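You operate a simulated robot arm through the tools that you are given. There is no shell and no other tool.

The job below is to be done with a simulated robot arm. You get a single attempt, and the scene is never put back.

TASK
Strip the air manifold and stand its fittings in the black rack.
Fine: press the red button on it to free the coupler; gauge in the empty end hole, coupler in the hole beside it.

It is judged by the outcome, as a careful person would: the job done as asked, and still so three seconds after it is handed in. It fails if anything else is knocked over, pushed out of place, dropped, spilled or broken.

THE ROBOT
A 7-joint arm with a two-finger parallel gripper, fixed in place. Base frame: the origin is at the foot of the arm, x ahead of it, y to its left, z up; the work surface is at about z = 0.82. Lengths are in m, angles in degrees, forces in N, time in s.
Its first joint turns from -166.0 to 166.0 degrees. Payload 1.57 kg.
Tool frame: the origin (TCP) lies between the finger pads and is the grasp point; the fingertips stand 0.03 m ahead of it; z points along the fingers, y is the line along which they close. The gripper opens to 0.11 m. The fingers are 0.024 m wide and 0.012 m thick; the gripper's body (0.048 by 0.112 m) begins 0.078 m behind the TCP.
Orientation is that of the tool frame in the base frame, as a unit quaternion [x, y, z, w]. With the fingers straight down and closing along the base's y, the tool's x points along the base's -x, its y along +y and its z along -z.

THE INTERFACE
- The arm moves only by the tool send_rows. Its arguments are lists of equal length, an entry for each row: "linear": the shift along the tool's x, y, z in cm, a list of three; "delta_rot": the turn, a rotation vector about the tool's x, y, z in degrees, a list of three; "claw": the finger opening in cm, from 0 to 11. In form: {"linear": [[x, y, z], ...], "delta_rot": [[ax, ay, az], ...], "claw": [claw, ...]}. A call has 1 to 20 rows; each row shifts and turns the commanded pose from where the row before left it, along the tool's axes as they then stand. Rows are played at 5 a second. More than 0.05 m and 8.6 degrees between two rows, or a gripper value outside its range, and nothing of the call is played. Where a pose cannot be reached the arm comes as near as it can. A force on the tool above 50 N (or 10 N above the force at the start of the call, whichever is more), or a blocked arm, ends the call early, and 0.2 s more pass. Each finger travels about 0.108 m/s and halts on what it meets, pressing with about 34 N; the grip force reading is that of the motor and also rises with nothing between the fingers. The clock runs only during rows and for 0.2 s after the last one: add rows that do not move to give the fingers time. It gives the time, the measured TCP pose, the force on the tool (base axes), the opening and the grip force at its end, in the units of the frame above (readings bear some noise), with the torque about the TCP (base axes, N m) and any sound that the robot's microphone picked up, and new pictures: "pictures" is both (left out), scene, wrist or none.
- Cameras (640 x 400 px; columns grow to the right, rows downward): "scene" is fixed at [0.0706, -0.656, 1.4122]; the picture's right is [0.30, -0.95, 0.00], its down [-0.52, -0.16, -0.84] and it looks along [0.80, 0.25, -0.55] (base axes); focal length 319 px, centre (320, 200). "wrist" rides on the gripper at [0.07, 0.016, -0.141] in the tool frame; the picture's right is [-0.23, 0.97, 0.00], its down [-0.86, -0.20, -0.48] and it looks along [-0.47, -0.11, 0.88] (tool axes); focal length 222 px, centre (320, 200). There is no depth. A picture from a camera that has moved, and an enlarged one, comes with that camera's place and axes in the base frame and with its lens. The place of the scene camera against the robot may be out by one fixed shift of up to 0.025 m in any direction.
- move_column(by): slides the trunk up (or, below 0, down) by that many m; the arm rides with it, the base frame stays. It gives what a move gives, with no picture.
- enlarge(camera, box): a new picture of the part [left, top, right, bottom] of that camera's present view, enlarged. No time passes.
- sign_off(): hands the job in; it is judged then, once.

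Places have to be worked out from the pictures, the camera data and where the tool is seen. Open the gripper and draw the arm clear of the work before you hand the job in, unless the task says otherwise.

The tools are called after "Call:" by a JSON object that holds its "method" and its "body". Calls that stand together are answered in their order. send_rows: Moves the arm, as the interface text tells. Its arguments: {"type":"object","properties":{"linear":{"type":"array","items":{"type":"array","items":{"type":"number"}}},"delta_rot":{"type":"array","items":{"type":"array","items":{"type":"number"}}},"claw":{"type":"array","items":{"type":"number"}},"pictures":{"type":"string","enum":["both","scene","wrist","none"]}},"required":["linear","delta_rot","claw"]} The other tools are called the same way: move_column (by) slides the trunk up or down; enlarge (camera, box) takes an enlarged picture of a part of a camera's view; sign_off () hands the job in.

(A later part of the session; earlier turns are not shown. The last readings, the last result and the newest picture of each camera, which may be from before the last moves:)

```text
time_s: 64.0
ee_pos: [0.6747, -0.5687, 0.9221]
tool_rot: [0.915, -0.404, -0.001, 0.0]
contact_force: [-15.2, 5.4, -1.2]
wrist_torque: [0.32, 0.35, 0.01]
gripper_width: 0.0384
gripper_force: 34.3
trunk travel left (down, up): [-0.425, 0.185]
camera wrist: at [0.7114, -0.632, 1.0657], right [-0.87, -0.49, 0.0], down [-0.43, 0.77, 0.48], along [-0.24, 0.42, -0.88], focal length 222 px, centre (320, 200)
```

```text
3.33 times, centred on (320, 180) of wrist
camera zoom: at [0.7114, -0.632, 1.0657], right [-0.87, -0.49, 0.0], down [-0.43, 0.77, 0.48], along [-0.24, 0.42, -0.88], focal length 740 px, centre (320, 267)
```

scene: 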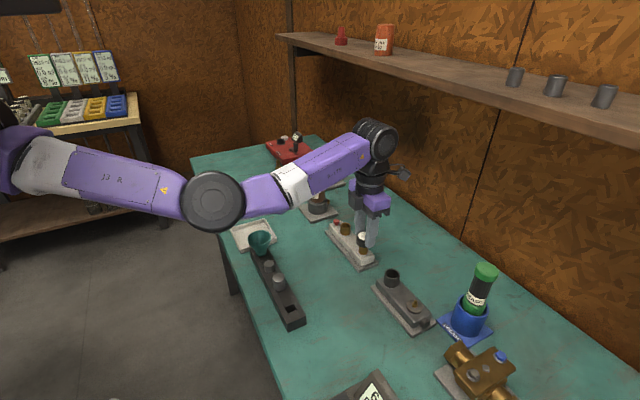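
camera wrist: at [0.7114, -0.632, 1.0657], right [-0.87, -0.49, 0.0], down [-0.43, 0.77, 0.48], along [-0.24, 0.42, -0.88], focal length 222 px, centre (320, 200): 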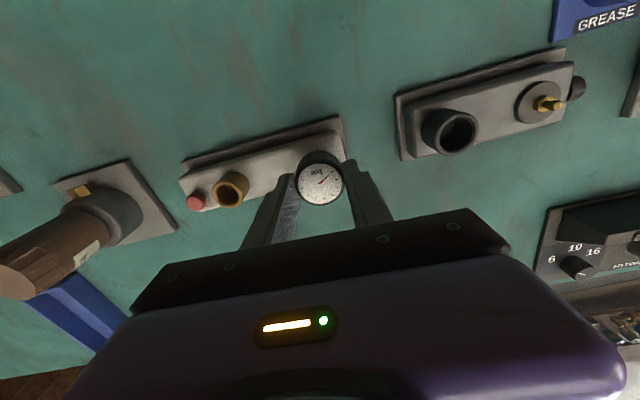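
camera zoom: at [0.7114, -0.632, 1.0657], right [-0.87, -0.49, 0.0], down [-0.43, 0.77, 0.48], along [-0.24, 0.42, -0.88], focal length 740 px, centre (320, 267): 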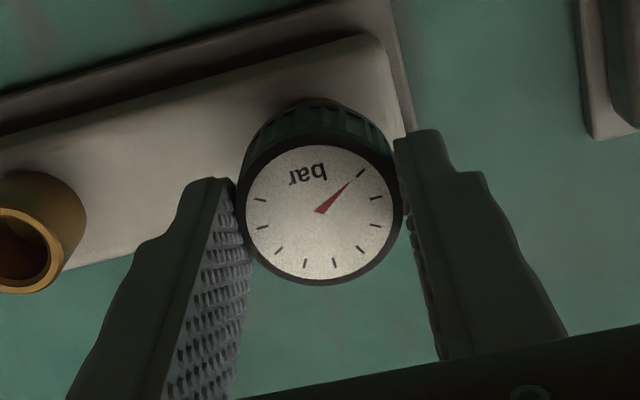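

One full turn done, head up ~3 mm. I relieve the lateral load and test a slight pull before re-gripping.

Call:
{"method": "send_rows", "body": {"linear": [[-0.12, 0.05, 0], [0, 0, -0.1], [0, 0, -0.1], [0, 0, 0]], "delta_rot": [[0, 0, 0], [0, 0, 0], [0, 0, 0], [0, 0, 0]], "claw": [3.2, 3.2, 3.2, 3.2], "pictures": "none"}}

Call:
{"method": "enlarge", "body": {"camera": "scene", "box": [330, 200, 400, 270]}}

```text
time_s: 65.0
ee_pos: [0.6751, -0.5695, 0.9238]
tool_rot: [0.915, -0.404, 0.0, 0.0]
contact_force: [-4.7, -9.1, -21.2]
wrist_torque: [-0.59, 0.15, -0.01]
gripper_width: 0.038
gripper_force: 34.0
trunk travel left (down, up): [-0.425, 0.185]
```

```text
5.71 times, centred on (365, 235) of scene
camera zoom: at [0.0706, -0.656, 1.4122], right [0.3, -0.95, 0.0], down [-0.52, -0.16, -0.84], along [0.8, 0.25, -0.55], focal length 1823 px, centre (63, 0)
```

zoom: 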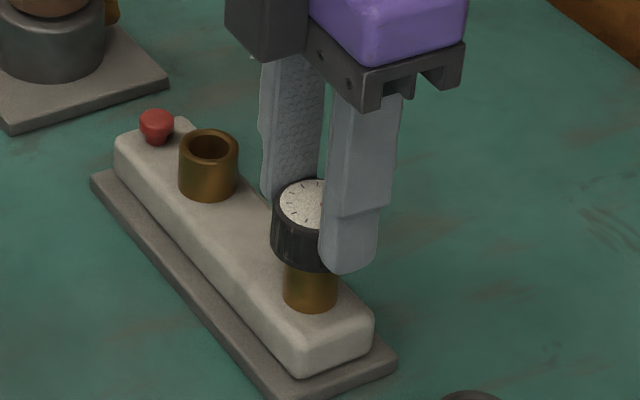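

Still threaded (21 N pull holds). I release, lift clear, and wind the wrist back for another stroke.

Call:
{"method": "send_rows", "body": {"linear": [[0, 0, 0.15], [0, 0, 0], [0, 0, 0], [0, 0, -3], [0, 0, 0], [0, 0, 0], [0, 0, 0], [0, 0, 0], [0, 0, 0], [0, 0, 0], [0, 0, 0], [0, 0, 0], [0, 0, 0], [0, 0, 0], [0, 0, 0], [0, 0, 0], [0, 0, 0], [0, 0, 0], [0, 0, 0], [0, 0, 0]], "delta_rot": [[0, 0, 0], [0, 0, 0], [0, 0, 0], [0, 0, 0], [0, 0, 8.5], [0, 0, 8.5], [0, 0, 8.5], [0, 0, 8.5], [0, 0, 8.5], [0, 0, 8.5], [0, 0, 8.5], [0, 0, 8.5], [0, 0, 8.5], [0, 0, 8.5], [0, 0, 8.5], [0, 0, 8.5], [0, 0, 8.5], [0, 0, 8.5], [0, 0, 8.5], [0, 0, 8.5]], "claw": [3.2, 4.5, 5.8, 5.8, 5.8, 5.8, 5.8, 5.8, 5.8, 5.8, 5.8, 5.8, 5.8, 5.8, 5.8, 5.8, 5.8, 5.8, 5.8, 5.8], "pictures": "scene"}}

Call:
{"method": "send_rows", "body": {"linear": [[0, 0, 0], [0, 0, 0], [0, 0, 0], [0, 0, 0], [0, 0, 0], [0, 0, 0], [0, 0, 0], [0, 0, 0], [0, 0, 0], [0, 0, 0], [0, 0, 0], [0, 0, 0], [0, 0, 0], [0, 0, 0], [0, 0, 0], [0, 0, 0]], "delta_rot": [[0, 0, 8.5], [0, 0, 8.5], [0, 0, 8.5], [0, 0, 8.5], [0, 0, 8.5], [0, 0, 8.5], [0, 0, 8.5], [0, 0, 8.5], [0, 0, 8.5], [0, 0, 8.5], [0, 0, 8.5], [0, 0, 8.5], [0, 0, 8.5], [0, 0, 8.5], [0, 0, 8.5], [0, 0, 0]], "claw": [5.8, 5.8, 5.8, 5.8, 5.8, 5.8, 5.8, 5.8, 5.8, 5.8, 5.8, 5.8, 5.8, 5.8, 5.8, 5.8]}}

Call:
{"method": "enlarge", "body": {"camera": "scene", "box": [330, 200, 400, 270]}}

Call:
{"method": "enlarge", "body": {"camera": "wrist", "box": [240, 90, 400, 250]}}

```text
time_s: 69.2
ee_pos: [0.6749, -0.5688, 0.9539]
tool_rot: [0.033, 0.999, 0.0, 0.0]
contact_force: [0.2, -0.1, -0.2]
wrist_torque: [-0.01, 0.01, -0.01]
gripper_width: 0.0577
gripper_force: 0.1
trunk travel left (down, up): [-0.425, 0.185]
```

scene: 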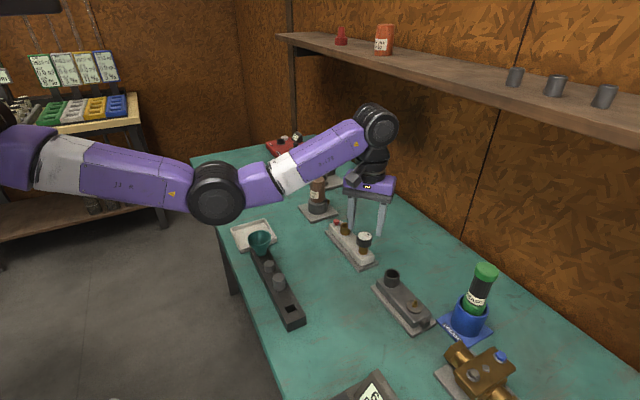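

```text
time_s: 72.6
ee_pos: [0.6752, -0.569, 0.9546]
tool_rot: [0.91, 0.414, -0.001, 0.001]
contact_force: [0.3, -0.1, 0.0]
wrist_torque: [0.03, 0.03, 0.04]
gripper_width: 0.0581
gripper_force: 0.2
trunk travel left (down, up): [-0.425, 0.185]
camera wrist: at [0.7343, -0.5282, 1.0963], right [0.58, -0.81, 0.0], down [-0.71, -0.51, 0.48], along [-0.39, -0.28, -0.88], focal length 222 px, centre (320, 200)
```

scene: 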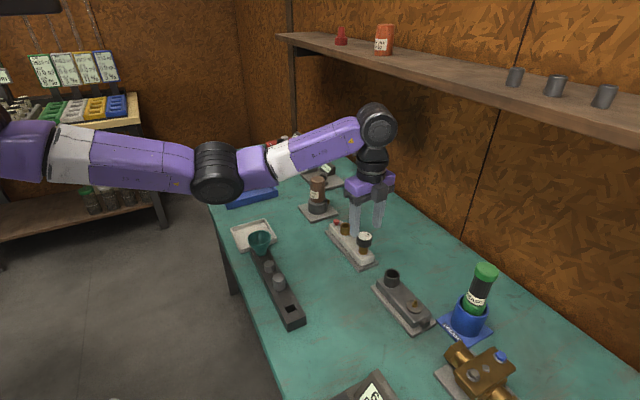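
wrist: 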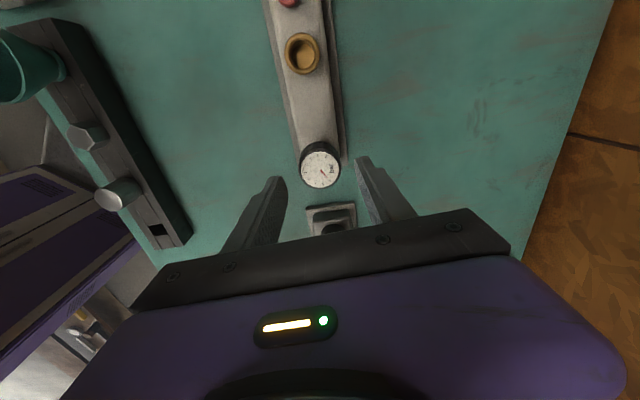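

```text
5.71 times, centred on (365, 235) of scene
camera zoom: at [0.0706, -0.656, 1.4122], right [0.3, -0.95, 0.0], down [-0.52, -0.16, -0.84], along [0.8, 0.25, -0.55], focal length 1823 px, centre (63, 0)
```

zoom: 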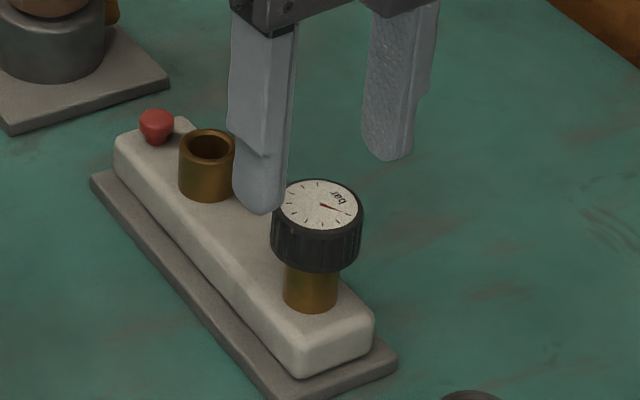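

```text
2.50 times, centred on (320, 170) of wrist
camera zoom: at [0.7343, -0.5282, 1.0963], right [0.58, -0.81, 0.0], down [-0.71, -0.51, 0.48], along [-0.39, -0.28, -0.88], focal length 555 px, centre (320, 275)
```

zoom: 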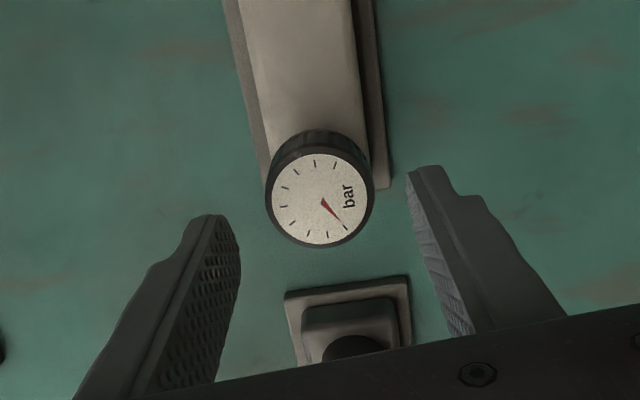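

The dial shows exactly one full turn and ~3.6 mm rise. I'm well aligned, so I lower and grip again.

Call:
{"method": "send_rows", "body": {"linear": [[0, 0, 1.6], [0, 0, 1.5], [0, 0, 0], [0, 0, 0]], "delta_rot": [[0, 0, 0], [0, 0, 0], [0, 0, 0], [0, 0, 0]], "claw": [5.8, 5.8, 5.2, 4.6], "pictures": "none"}}

Call:
{"method": "enlarge", "body": {"camera": "wrist", "box": [260, 120, 380, 240]}}

```text
time_s: 73.6
ee_pos: [0.6742, -0.569, 0.921]
tool_rot: [0.91, 0.415, 0.0, 0.0]
contact_force: [-0.4, 0.5, 0.0]
wrist_torque: [-0.03, -0.03, 0.01]
gripper_width: 0.0462
gripper_force: 0.0
trunk travel left (down, up): [-0.425, 0.185]
```

```text
3.33 times, centred on (320, 180) of wrist
camera zoom: at [0.7328, -0.5267, 1.0639], right [0.59, -0.81, 0.0], down [-0.71, -0.51, 0.48], along [-0.39, -0.28, -0.88], focal length 740 px, centre (320, 267)
```

zoom: 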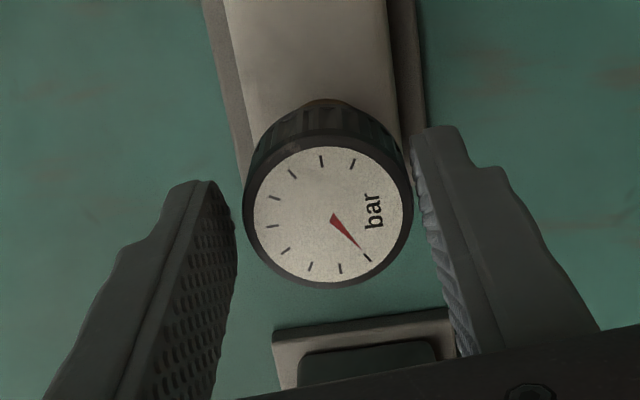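

Slight shift toward the right finger and close.

Call:
{"method": "send_rows", "body": {"linear": [[0, 0.08, 0], [0, 0, 0], [0, 0, 0], [0, 0, 0], [0, 0, 0]], "delta_rot": [[0, 0, 0], [0, 0, 0], [0, 0, 0], [0, 0, 0], [0, 0, 0]], "claw": [4.4, 4.1, 3.6, 3.2, 3.2], "pictures": "none"}}

```text
time_s: 74.8
ee_pos: [0.6746, -0.5694, 0.9225]
tool_rot: [0.91, 0.415, 0.001, 0.001]
contact_force: [3.7, -3.6, 0.4]
wrist_torque: [-0.22, -0.21, 0.02]
gripper_width: 0.0379
gripper_force: 34.3
trunk travel left (down, up): [-0.425, 0.185]
```

Clean grip with only 5 N lateral. Unscrewing 160° with matching lift.

Call:
{"method": "send_rows", "body": {"linear": [[0, 0, -0.01], [0, 0, -0.009], [0, 0, -0.009], [0, 0, -0.009], [0, 0, -0.009], [0, 0, -0.009], [0, 0, -0.009], [0, 0, -0.009], [0, 0, -0.009], [0, 0, -0.009], [0, 0, -0.009], [0, 0, -0.009], [0, 0, -0.009], [0, 0, -0.009], [0, 0, -0.009], [0, 0, -0.009], [0, 0, -0.009], [0, 0, -0.009], [0, 0, -0.009], [0, 0, 0]], "delta_rot": [[0, 0, -8.5], [0, 0, -8.5], [0, 0, -8.5], [0, 0, -8.5], [0, 0, -8.5], [0, 0, -8.5], [0, 0, -8.5], [0, 0, -8.5], [0, 0, -8.5], [0, 0, -8.5], [0, 0, -8.5], [0, 0, -8.5], [0, 0, -8.5], [0, 0, -8.5], [0, 0, -8.5], [0, 0, -8.5], [0, 0, -8.5], [0, 0, -8.5], [0, 0, -8.5], [0, 0, 0]], "claw": [3.2, 3.2, 3.2, 3.2, 3.2, 3.2, 3.2, 3.2, 3.2, 3.2, 3.2, 3.2, 3.2, 3.2, 3.2, 3.2, 3.2, 3.2, 3.2, 3.2]}}

Call:
{"method": "enlarge", "body": {"camera": "scene", "box": [330, 200, 400, 270]}}

Call:
{"method": "enlarge", "body": {"camera": "wrist", "box": [260, 120, 380, 240]}}

```text
time_s: 79.0
ee_pos: [0.6761, -0.5688, 0.9244]
tool_rot: [-0.265, 0.964, 0.0, 0.0]
contact_force: [0.3, -0.6, -0.3]
wrist_torque: [-0.02, 0.04, 0.0]
gripper_width: 0.0384
gripper_force: 33.8
trunk travel left (down, up): [-0.425, 0.185]
camera wrist: at [0.6081, -0.5911, 1.0672], right [-0.3, 0.95, 0.0], down [0.84, 0.26, 0.48], along [0.46, 0.14, -0.88], focal length 222 px, centre (320, 200)
```

scene: 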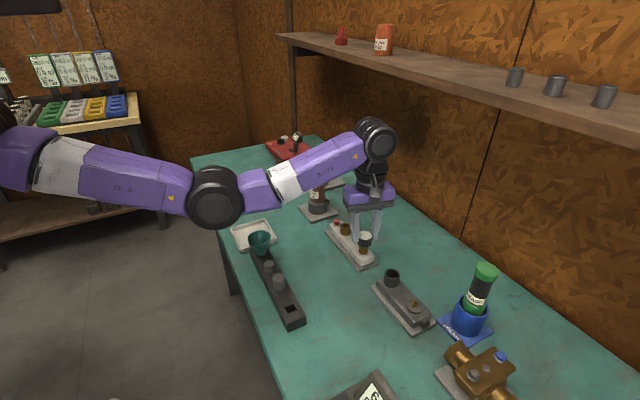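
wrist: 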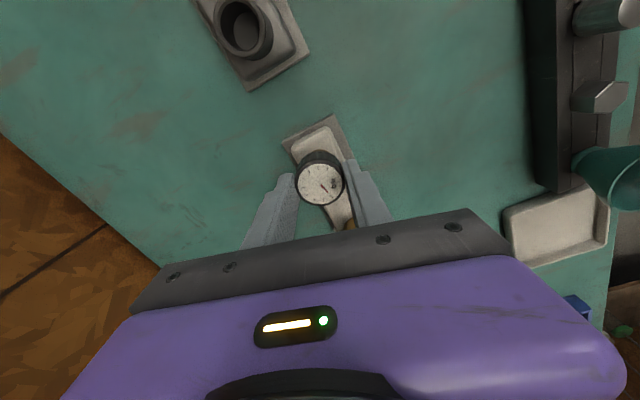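

```text
5.71 times, centred on (365, 235) of scene
camera zoom: at [0.0706, -0.656, 1.4122], right [0.3, -0.95, 0.0], down [-0.52, -0.16, -0.84], along [0.8, 0.25, -0.55], focal length 1823 px, centre (63, 0)
```

zoom: 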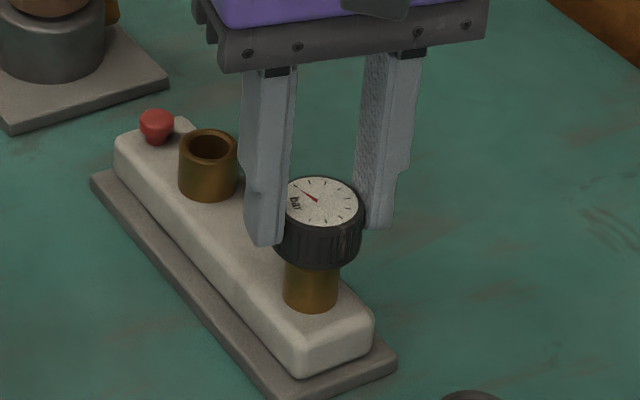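

```text
3.33 times, centred on (320, 180) of wrist
camera zoom: at [0.6081, -0.5911, 1.0672], right [-0.3, 0.95, 0.0], down [0.84, 0.26, 0.48], along [0.46, 0.14, -0.88], focal length 740 px, centre (320, 267)
```

zoom: 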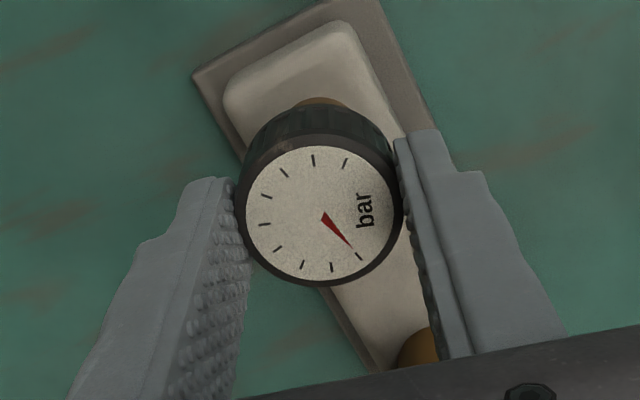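

All forces dropped to zero, which suggests the thread has let go. I test by lifting 3 mm.

Call:
{"method": "send_rows", "body": {"linear": [[0, 0, -0.15], [0, 0, -0.15], [0, 0, 0]], "delta_rot": [[0, 0, 0], [0, 0, 0], [0, 0, 0]], "claw": [3.2, 3.2, 3.2], "pictures": "none"}}

Call:
{"method": "enlarge", "body": {"camera": "scene", "box": [330, 200, 400, 270]}}

```text
time_s: 79.8
ee_pos: [0.6765, -0.5689, 0.9276]
tool_rot: [-0.263, 0.965, -0.001, 0.0]
contact_force: [0.4, 0.2, -0.4]
wrist_torque: [0.0, 0.04, -0.01]
gripper_width: 0.0383
gripper_force: 34.1
trunk travel left (down, up): [-0.425, 0.185]
```

```text
5.71 times, centred on (365, 235) of scene
camera zoom: at [0.0706, -0.656, 1.4122], right [0.3, -0.95, 0.0], down [-0.52, -0.16, -0.84], along [0.8, 0.25, -0.55], focal length 1823 px, centre (63, 0)
```

zoom: 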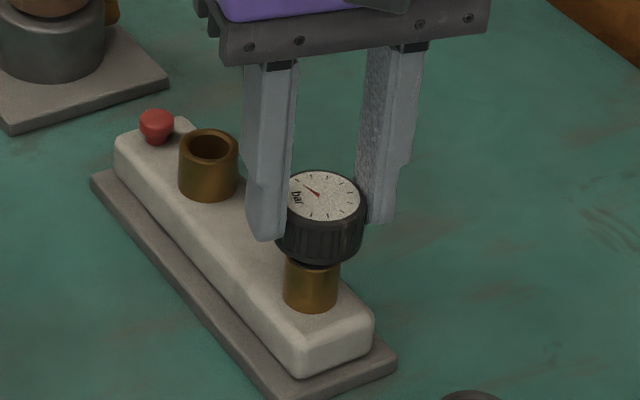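

The gauge lifts freely. I raise it straight out of the socket.

Call:
{"method": "send_rows", "body": {"linear": [[0, 0, -0.6], [0, 0, -0.8], [0, 0, -1.0], [0, 0, -1.5], [0, 0, -2.0], [0, 0, -1.5], [0, 0, 0]], "delta_rot": [[0, 0, 0], [0, 0, 0], [0, 0, 0], [0, 0, 0], [0, 0, 0], [0, 0, 0], [0, 0, 0]], "claw": [3.2, 3.2, 3.2, 3.2, 3.2, 3.2, 3.2]}}

Call:
{"method": "enlarge", "body": {"camera": "scene", "box": [330, 170, 400, 270]}}

Call:
{"method": "enlarge", "body": {"camera": "wrist", "box": [240, 90, 400, 250]}}

```text
time_s: 81.4
ee_pos: [0.6761, -0.5679, 1.0016]
tool_rot: [-0.262, 0.965, 0.0, 0.0]
contact_force: [-0.3, 0.0, -0.1]
wrist_torque: [-0.01, 0.02, 0.0]
gripper_width: 0.0379
gripper_force: 34.2
trunk travel left (down, up): [-0.425, 0.185]
camera wrist: at [0.6097, -0.5893, 1.1438], right [-0.3, 0.95, 0.0], down [0.84, 0.26, 0.48], along [0.46, 0.14, -0.88], focal length 222 px, centre (320, 200)
```

scene: 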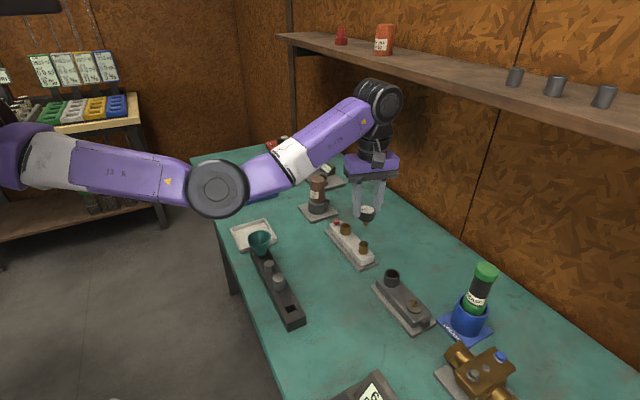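
wrist: 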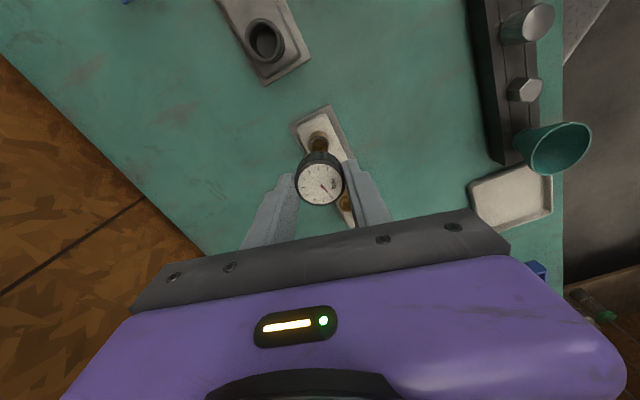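

```text
4.00 times, centred on (365, 220) of scene
camera zoom: at [0.0706, -0.656, 1.4122], right [0.3, -0.95, 0.0], down [-0.52, -0.16, -0.84], along [0.8, 0.25, -0.55], focal length 1276 px, centre (140, 120)
```

zoom: 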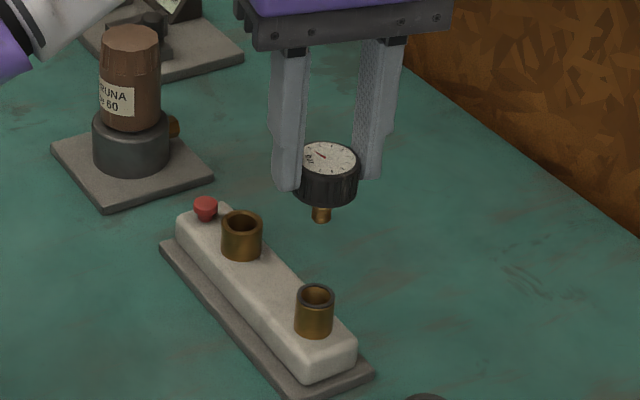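

```text
2.50 times, centred on (320, 170) of wrist
camera zoom: at [0.6097, -0.5893, 1.1438], right [-0.3, 0.95, 0.0], down [0.84, 0.26, 0.48], along [0.46, 0.14, -0.88], focal length 555 px, centre (320, 275)
```

zoom: 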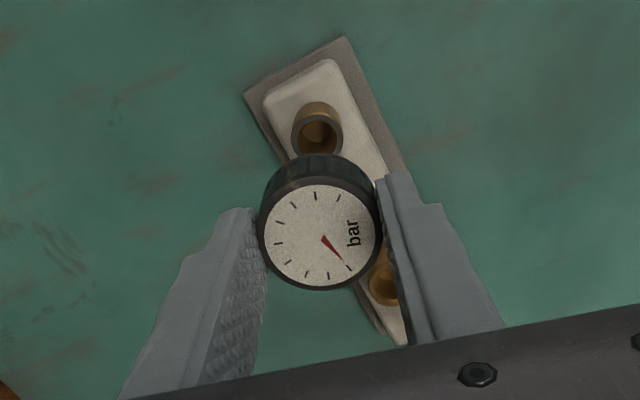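

The gauge is out, with a ~12 mm threaded plug. I align the gripper yaw back to −45° and carry it at this height to above the end hole (0.459,−0.455).

Call:
{"method": "send_rows", "body": {"linear": [[0, 0, 0], [0, 0, 0], [0.92, 2.91, 0], [0.92, 2.91, 0], [0.92, 2.91, 0], [0.92, 2.91, 0], [0.92, 2.91, 0], [0.92, 2.91, 0], [0.92, 2.91, 0], [0.92, 2.91, 0], [0, 0, 0], [0, 0, 0]], "delta_rot": [[0, 0, -7.3], [0, 0, -7.3], [0, 0, 0], [0, 0, 0], [0, 0, 0], [0, 0, 0], [0, 0, 0], [0, 0, 0], [0, 0, 0], [0, 0, 0], [0, 0, 0], [0, 0, 0]], "claw": [3.2, 3.2, 3.2, 3.2, 3.2, 3.2, 3.2, 3.2, 3.2, 3.2, 3.2, 3.2]}}

Call:
{"method": "enlarge", "body": {"camera": "wrist", "box": [240, 70, 400, 230]}}

Call:
{"method": "enlarge", "body": {"camera": "scene", "box": [240, 230, 320, 335]}}

```text
time_s: 84.0
ee_pos: [0.4573, -0.455, 1.0029]
tool_rot: [-0.384, 0.923, -0.001, 0.001]
contact_force: [-0.1, -0.4, -1.1]
wrist_torque: [0.06, -0.02, 0.0]
gripper_width: 0.0379
gripper_force: 33.7
trunk travel left (down, up): [-0.425, 0.185]
camera wrist: at [0.3978, -0.493, 1.1457], right [-0.53, 0.85, 0.0], down [0.75, 0.46, 0.48], along [0.41, 0.25, -0.88], focal length 222 px, centre (320, 200)
```

scene: 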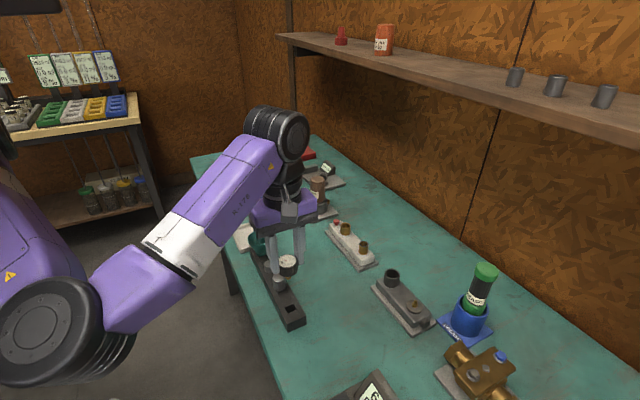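
wrist: 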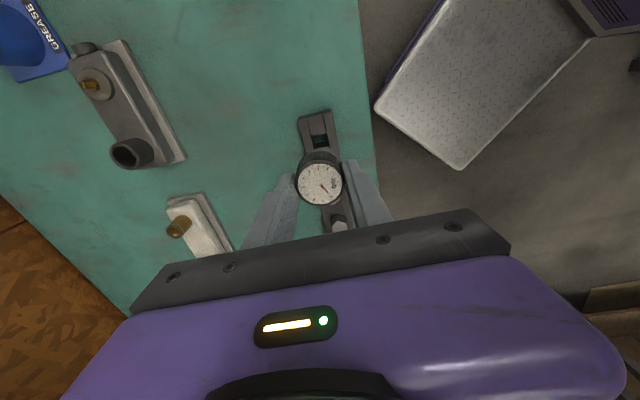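

```text
2.50 times, centred on (320, 150) of wrist
camera zoom: at [0.3978, -0.493, 1.1457], right [-0.53, 0.85, 0.0], down [0.75, 0.46, 0.48], along [0.41, 0.25, -0.88], focal length 555 px, centre (320, 325)
```

zoom: 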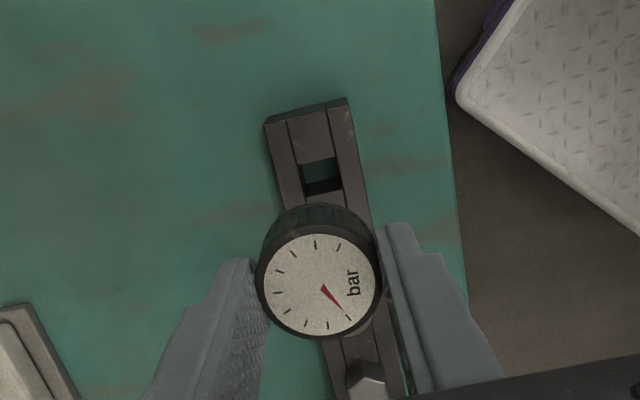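

```text
3.81 times, centred on (280, 282) of scene
camera zoom: at [0.0706, -0.656, 1.4122], right [0.3, -0.95, 0.0], down [-0.52, -0.16, -0.84], along [0.8, 0.25, -0.55], focal length 1215 px, centre (472, -114)
```

zoom: 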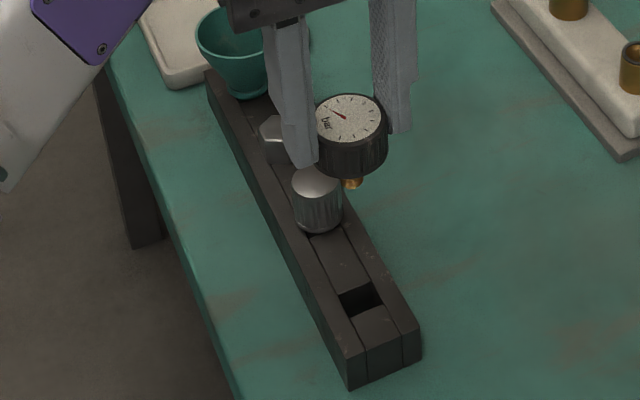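

The elbow has swung out over the floor side but is clear of the table. I zoom on the end hole to refine its position.

Call:
{"method": "enlarge", "body": {"camera": "wrist", "box": [290, 100, 350, 160]}}

Call:
{"method": "enlarge", "body": {"camera": "scene", "box": [0, 200, 320, 400]}}

```text
6.67 times, centred on (320, 130) of wrist
camera zoom: at [0.3978, -0.493, 1.1457], right [-0.53, 0.85, 0.0], down [0.75, 0.46, 0.48], along [0.41, 0.25, -0.88], focal length 1481 px, centre (320, 667)
```

zoom: 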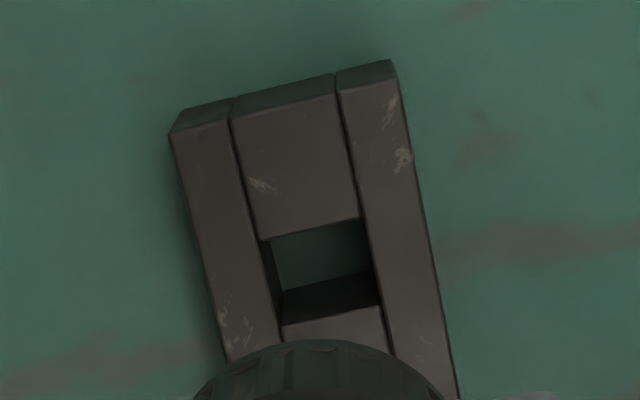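

```text
2.00 times, centred on (160, 300) of scene
camera zoom: at [0.0706, -0.656, 1.4122], right [0.3, -0.95, 0.0], down [-0.52, -0.16, -0.84], along [0.8, 0.25, -0.55], focal length 638 px, centre (640, 0)
```

zoom: 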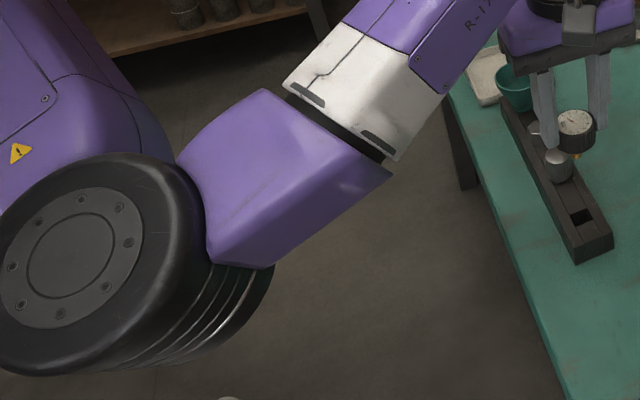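

End hole refined to (0.4594, −0.4546). I correct ~2 mm and descend so the plug sits just above the rack.

Call:
{"method": "send_rows", "body": {"linear": [[-0.16, -0.13, 1.5], [0, 0, 2], [0, 0, 2], [0, 0, 2], [0, 0, 0.7], [0, 0, 0], [0, 0, 0]], "delta_rot": [[0, 0, 0], [0, 0, 0], [0, 0, 0], [0, 0, 0], [0, 0, 0], [0, 0, 0], [0, 0, 0]], "claw": [3.2, 3.2, 3.2, 3.2, 3.2, 3.2, 3.2]}}

Call:
{"method": "enlarge", "body": {"camera": "wrist", "box": [260, 100, 380, 220]}}

Call:
{"method": "enlarge", "body": {"camera": "scene", "box": [260, 260, 320, 330]}}

```text
time_s: 85.6
ee_pos: [0.4609, -0.4585, 0.9191]
tool_rot: [-0.384, 0.923, 0.0, 0.0]
contact_force: [-0.2, 0.1, -0.6]
wrist_torque: [0.01, 0.01, 0.01]
gripper_width: 0.0381
gripper_force: 33.9
trunk travel left (down, up): [-0.425, 0.185]
camera wrist: at [0.4015, -0.4958, 1.0616], right [-0.53, 0.85, 0.0], down [0.75, 0.46, 0.48], along [0.41, 0.25, -0.88], focal length 222 px, centre (320, 200)
```

scene: 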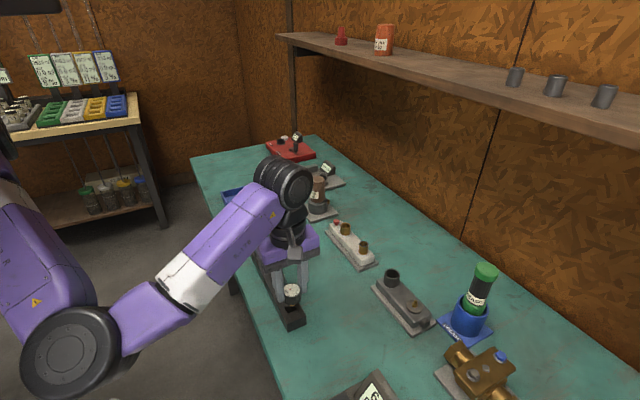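
wrist: 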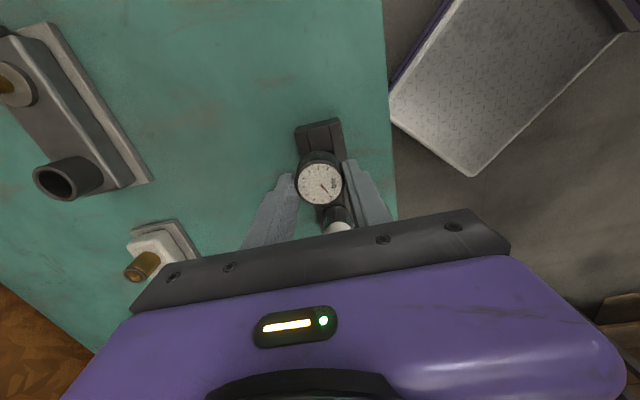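

```text
3.33 times, centred on (320, 160) of wrist
camera zoom: at [0.4015, -0.4958, 1.0616], right [-0.53, 0.85, 0.0], down [0.75, 0.46, 0.48], along [0.41, 0.25, -0.88], focal length 740 px, centre (320, 333)
```

zoom: 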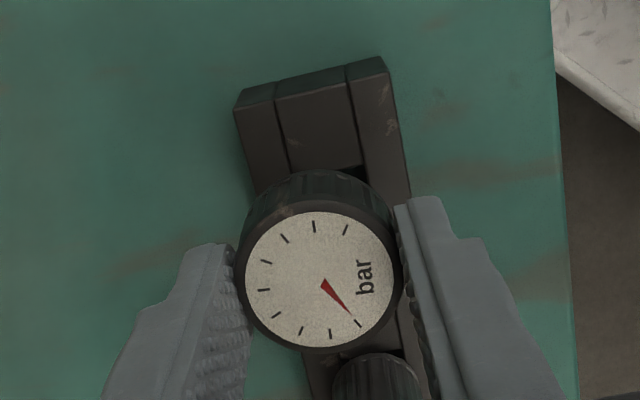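

```text
5.71 times, centred on (290, 295) of scene
camera zoom: at [0.0706, -0.656, 1.4122], right [0.3, -0.95, 0.0], down [-0.52, -0.16, -0.84], along [0.8, 0.25, -0.55], focal length 1823 px, centre (491, -343)
```

zoom: 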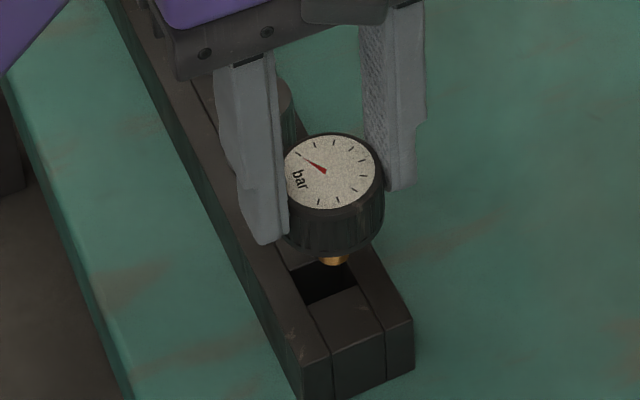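

The arm drifted ~4 mm during descent (reads 0.461, −0.4585), matching the scene view. I correct before inserting.

Call:
{"method": "send_rows", "body": {"linear": [[-0.16, 0.37, 0], [0, 0, 0], [0, 0, 0]], "delta_rot": [[0, 0, 0], [0, 0, 0], [0, 0, 0]], "claw": [3.2, 3.2, 3.2], "pictures": "none"}}

Call:
{"method": "enlarge", "body": {"camera": "scene", "box": [260, 260, 320, 330]}}

Call:
{"method": "enlarge", "body": {"camera": "wrist", "box": [260, 100, 380, 220]}}

```text
time_s: 86.4
ee_pos: [0.4594, -0.4533, 0.9185]
tool_rot: [-0.383, 0.924, 0.0, 0.0]
contact_force: [0.1, -0.4, -0.8]
wrist_torque: [0.0, -0.01, 0.0]
gripper_width: 0.0381
gripper_force: 33.8
trunk travel left (down, up): [-0.425, 0.185]
```

```text
5.71 times, centred on (290, 295) of scene
camera zoom: at [0.0706, -0.656, 1.4122], right [0.3, -0.95, 0.0], down [-0.52, -0.16, -0.84], along [0.8, 0.25, -0.55], focal length 1823 px, centre (491, -343)
```

zoom: 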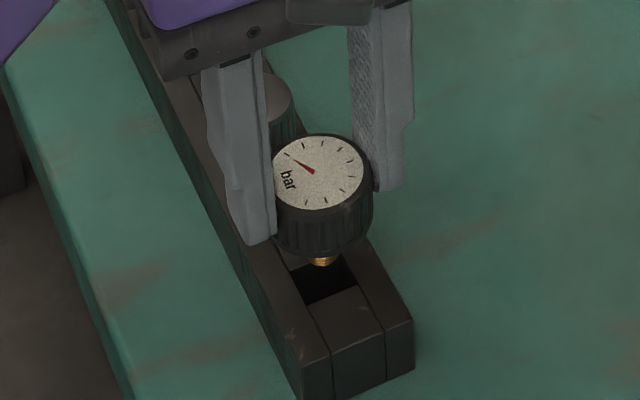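

```text
3.33 times, centred on (320, 160) of wrist
camera zoom: at [0.4002, -0.4917, 1.0615], right [-0.53, 0.85, 0.0], down [0.75, 0.46, 0.48], along [0.41, 0.25, -0.88], focal length 740 px, centre (320, 333)
```

zoom: 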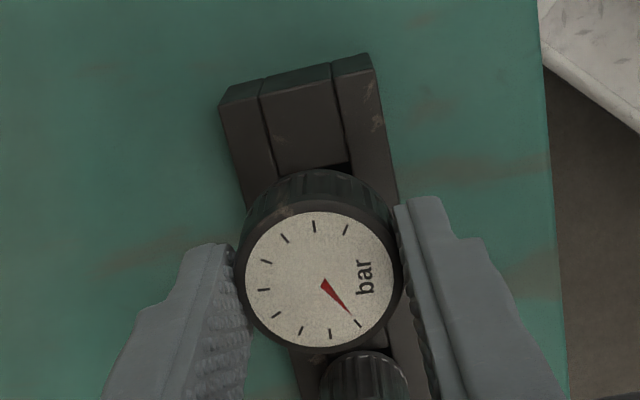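

Plug is over the hole now. I lower gently in small steps watching force.

Call:
{"method": "send_rows", "body": {"linear": [[0, 0, 0.6], [0, 0, 0.6], [0, 0, 0.5], [0, 0, 0.5], [0, 0, 0]], "delta_rot": [[0, 0, 0], [0, 0, 0], [0, 0, 0], [0, 0, 0], [0, 0, 0]], "claw": [3.2, 3.2, 3.2, 3.2, 3.2], "pictures": "none"}}

Call:
{"method": "enlarge", "body": {"camera": "scene", "box": [260, 260, 320, 330]}}

Call:
{"method": "enlarge", "body": {"camera": "wrist", "box": [260, 100, 380, 220]}}

```text
time_s: 87.6
ee_pos: [0.4601, -0.4543, 0.8983]
tool_rot: [-0.383, 0.924, -0.001, -0.001]
contact_force: [-0.1, 0.8, -0.5]
wrist_torque: [0.0, 0.0, -0.01]
gripper_width: 0.0382
gripper_force: 34.0
trunk travel left (down, up): [-0.425, 0.185]
```

```text
5.71 times, centred on (290, 295) of scene
camera zoom: at [0.0706, -0.656, 1.4122], right [0.3, -0.95, 0.0], down [-0.52, -0.16, -0.84], along [0.8, 0.25, -0.55], focal length 1823 px, centre (491, -343)
```

zoom: 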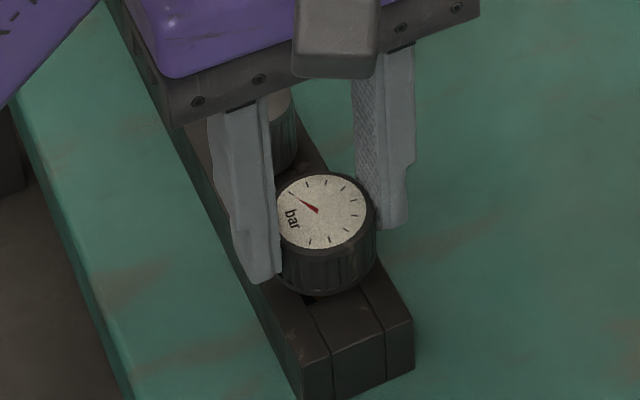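

```text
3.33 times, centred on (320, 160) of wrist
camera zoom: at [0.4003, -0.492, 1.0405], right [-0.53, 0.85, 0.0], down [0.75, 0.46, 0.48], along [0.41, 0.25, -0.88], focal length 740 px, centre (320, 333)
```

zoom: 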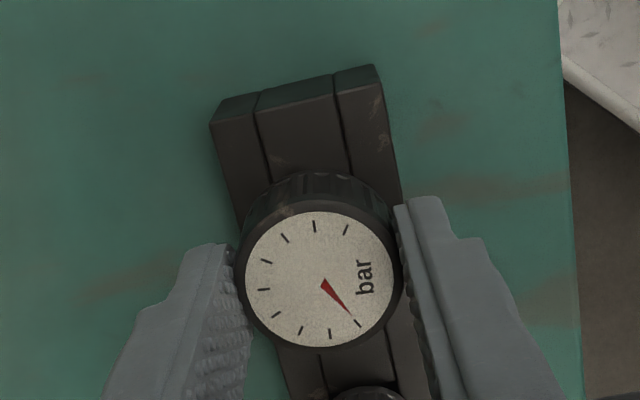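

The plug has entered the hole without contact. I lower the remaining ~1.4 cm.

Call:
{"method": "send_rows", "body": {"linear": [[0, 0, 0.5], [0, 0, 0.4], [0, 0, 0.2], [0, 0, 0.2], [0, 0, 0]], "delta_rot": [[0, 0, 0], [0, 0, 0], [0, 0, 0], [0, 0, 0], [0, 0, 0]], "claw": [3.2, 3.2, 3.2, 3.2, 3.2], "pictures": "none"}}

Call:
{"method": "enlarge", "body": {"camera": "scene", "box": [260, 260, 320, 330]}}

```text
time_s: 88.8
ee_pos: [0.4601, -0.4508, 0.886]
tool_rot: [-0.383, 0.924, 0.0, 0.0]
contact_force: [-0.3, 0.2, 0.3]
wrist_torque: [-0.01, -0.05, -0.01]
gripper_width: 0.038
gripper_force: 34.3
trunk travel left (down, up): [-0.425, 0.185]
```

```text
5.71 times, centred on (290, 295) of scene
camera zoom: at [0.0706, -0.656, 1.4122], right [0.3, -0.95, 0.0], down [-0.52, -0.16, -0.84], along [0.8, 0.25, -0.55], focal length 1823 px, centre (491, -343)
```

zoom: 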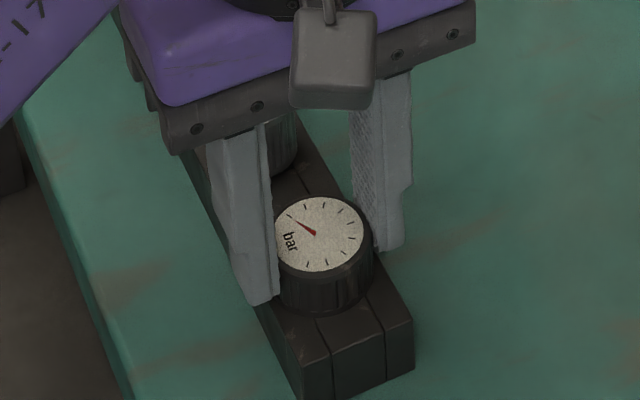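

No contact yet and the arm drifted ~4 mm toward +y; I recentre over the hole and finish lowering.

Call:
{"method": "send_rows", "body": {"linear": [[0.3, -0.2, 0], [0, 0, 0.15], [0, 0, 0.15], [0, 0, 0]], "delta_rot": [[0, 0, 0], [0, 0, 0], [0, 0, 0], [0, 0, 0]], "claw": [3.2, 3.2, 3.2, 3.2], "pictures": "none"}}

Call:
{"method": "enlarge", "body": {"camera": "scene", "box": [260, 260, 320, 330]}}

```text
time_s: 89.8
ee_pos: [0.4594, -0.4574, 0.8823]
tool_rot: [-0.383, 0.924, -0.001, -0.002]
contact_force: [-1.5, 6.5, 33.8]
wrist_torque: [0.2, 0.12, 0.14]
gripper_width: 0.0383
gripper_force: 33.7
trunk travel left (down, up): [-0.425, 0.185]
```

```text
5.71 times, centred on (290, 295) of scene
camera zoom: at [0.0706, -0.656, 1.4122], right [0.3, -0.95, 0.0], down [-0.52, -0.16, -0.84], along [0.8, 0.25, -0.55], focal length 1823 px, centre (491, -343)
```

zoom: 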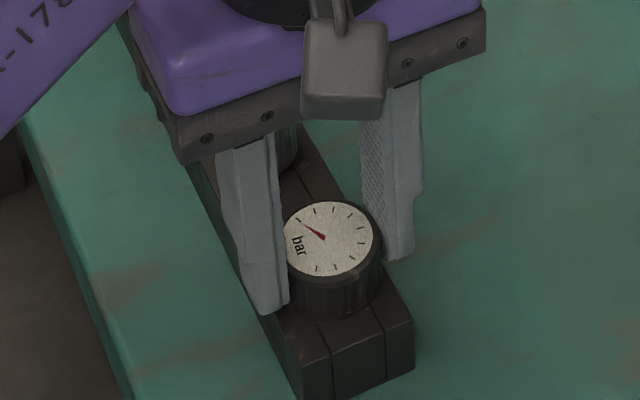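

Seated (34 N). I back off the push slightly and nudge toward centre, then open the fingers.

Call:
{"method": "send_rows", "body": {"linear": [[0, 0, -0.2], [0, 0, 0], [0, 0, 0]], "delta_rot": [[0, 0, 0], [0, 0, 0], [0, 0, 0]], "claw": [3.2, 3.2, 3.2], "pictures": "none"}}

Call:
{"method": "enlarge", "body": {"camera": "scene", "box": [260, 260, 320, 330]}}

```text
time_s: 90.6
ee_pos: [0.4597, -0.4569, 0.8833]
tool_rot: [-0.382, 0.924, 0.0, 0.0]
contact_force: [-1.2, 4.3, 11.8]
wrist_torque: [0.04, 0.09, -0.04]
gripper_width: 0.0382
gripper_force: 34.4
trunk travel left (down, up): [-0.425, 0.185]
```

```text
5.71 times, centred on (290, 295) of scene
camera zoom: at [0.0706, -0.656, 1.4122], right [0.3, -0.95, 0.0], down [-0.52, -0.16, -0.84], along [0.8, 0.25, -0.55], focal length 1823 px, centre (491, -343)
```

zoom: 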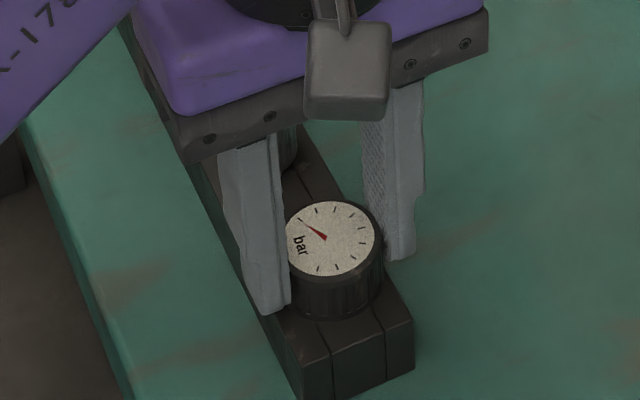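

Resting on the rack with ~12 N of residual push; I release it.

Call:
{"method": "send_rows", "body": {"linear": [[0, 0, -0.05], [0, 0, 0], [0, 0, 0], [0, 0, 0], [0, 0, 0]], "delta_rot": [[0, 0, 0], [0, 0, 0], [0, 0, 0], [0, 0, 0], [0, 0, 0]], "claw": [4.2, 5, 5.6, 6, 6]}}

Call:
{"method": "enlarge", "body": {"camera": "scene", "box": [260, 250, 320, 330]}}

Call:
{"method": "enlarge", "body": {"camera": "wrist", "box": [240, 90, 400, 250]}}

```text
time_s: 91.8
ee_pos: [0.4584, -0.4556, 0.885]
tool_rot: [-0.383, 0.924, 0.0, 0.001]
contact_force: [-0.1, 0.6, -0.2]
wrist_torque: [0.01, 0.0, 0.04]
gripper_width: 0.0601
gripper_force: 0.1
trunk travel left (down, up): [-0.425, 0.185]
camera wrist: at [0.3993, -0.4946, 1.0272], right [-0.53, 0.85, 0.0], down [0.75, 0.46, 0.48], along [0.41, 0.25, -0.88], focal length 222 px, centre (320, 200)
```

scene: 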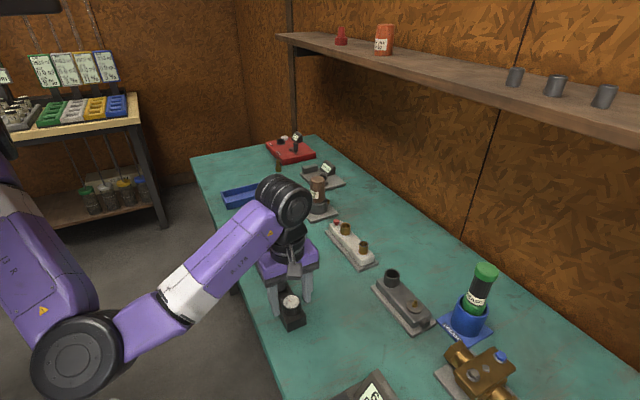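
wrist: 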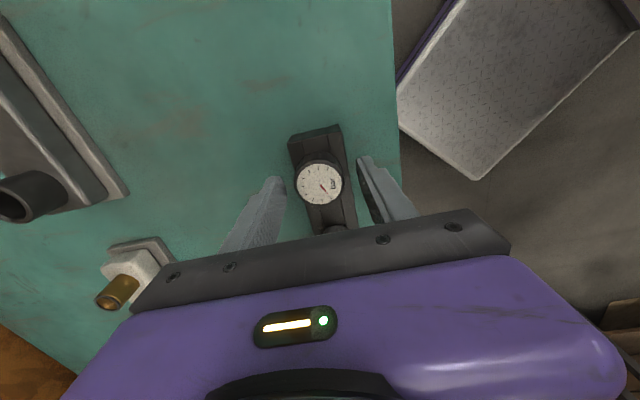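

```text
5.00 times, centred on (290, 290) of scene
camera zoom: at [0.0706, -0.656, 1.4122], right [0.3, -0.95, 0.0], down [-0.52, -0.16, -0.84], along [0.8, 0.25, -0.55], focal length 1595 px, centre (470, -250)
```

zoom: 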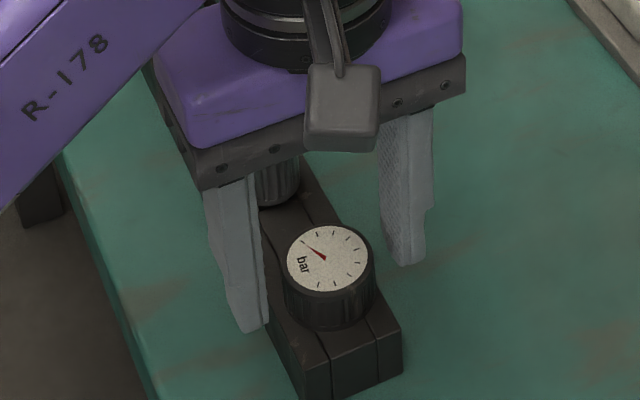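

```text
2.50 times, centred on (320, 170) of wrist
camera zoom: at [0.3993, -0.4946, 1.0272], right [-0.53, 0.85, 0.0], down [0.75, 0.46, 0.48], along [0.41, 0.25, -0.88], focal length 555 px, centre (320, 275)
```

zoom: 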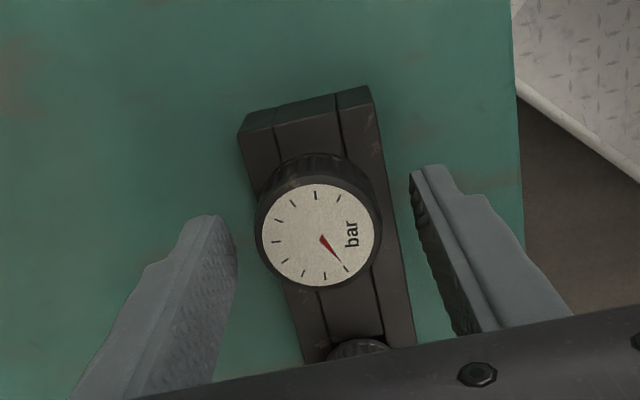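

The gauge stands seated and released. I lift straight up away from the rack.

Call:
{"method": "send_rows", "body": {"linear": [[0, 0, -1.5], [0, 0, -2.5], [0, 0, -3], [0, 0, -3], [0, 0, -3], [0, 0, -3], [0, 0, -3], [0, 0, -3], [0, 0, 0]], "delta_rot": [[0, 0, 0], [0, 0, 0], [0, 0, 0], [0, 0, 0], [0, 0, 0], [0, 0, 0], [0, 0, 0], [0, 0, 0], [0, 0, 0]], "claw": [6, 6, 6, 6, 6, 6, 6, 6, 6]}}

Call:
{"method": "enlarge", "body": {"camera": "scene", "box": [220, 210, 330, 340]}}

Call:
{"method": "enlarge", "body": {"camera": "wrist", "box": [240, 70, 400, 230]}}

```text
time_s: 93.8
ee_pos: [0.4589, -0.4553, 1.1037]
tool_rot: [-0.383, 0.924, -0.001, 0.0]
contact_force: [-0.5, 0.6, 0.9]
wrist_torque: [0.01, -0.02, 0.01]
gripper_width: 0.0599
gripper_force: 0.2
trunk travel left (down, up): [-0.425, 0.185]
camera wrist: at [0.3989, -0.4938, 1.2474], right [-0.53, 0.85, 0.0], down [0.75, 0.46, 0.48], along [0.41, 0.25, -0.88], focal length 222 px, centre (320, 200)
```

scene: 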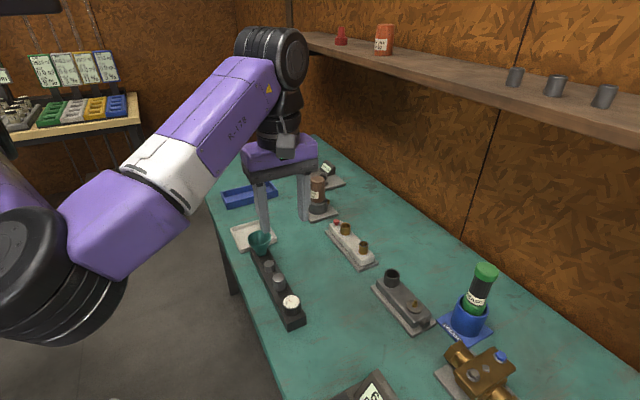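
wrist: 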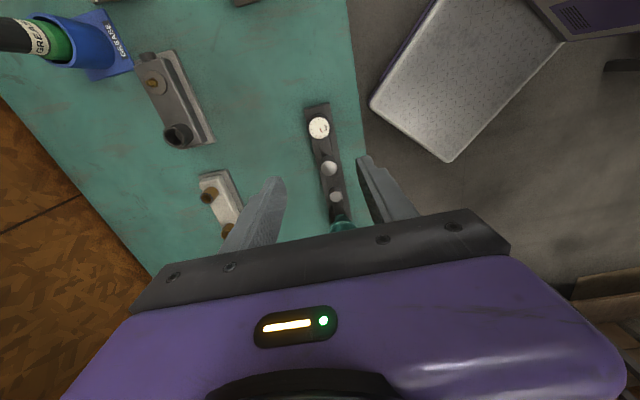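

```text
3.08 times, centred on (275, 275) of scene
camera zoom: at [0.0706, -0.656, 1.4122], right [0.3, -0.95, 0.0], down [-0.52, -0.16, -0.84], along [0.8, 0.25, -0.55], focal length 982 px, centre (458, -31)
```

zoom: 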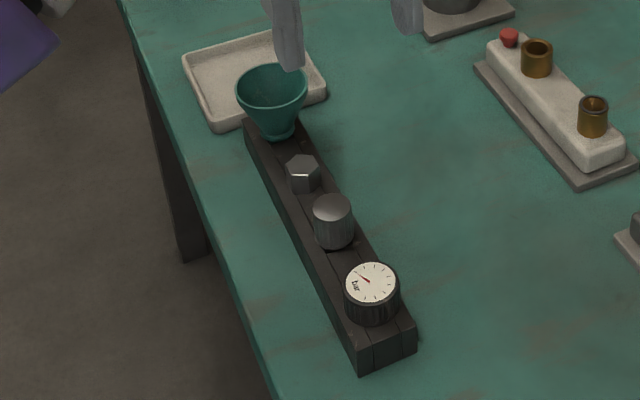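

```text
2.50 times, centred on (320, 150) of wrist
camera zoom: at [0.3989, -0.4938, 1.2474], right [-0.53, 0.85, 0.0], down [0.75, 0.46, 0.48], along [0.41, 0.25, -0.88], focal length 555 px, centre (320, 325)
```

zoom: 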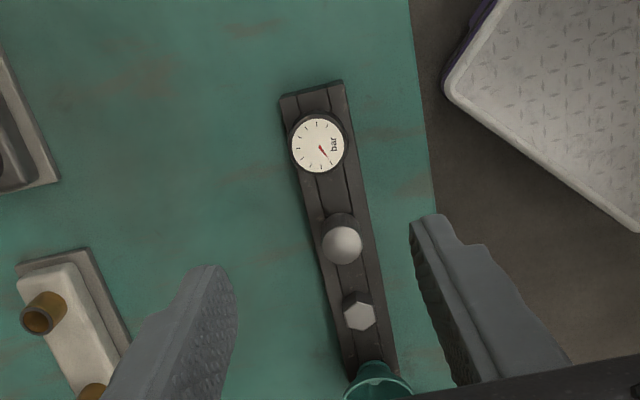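

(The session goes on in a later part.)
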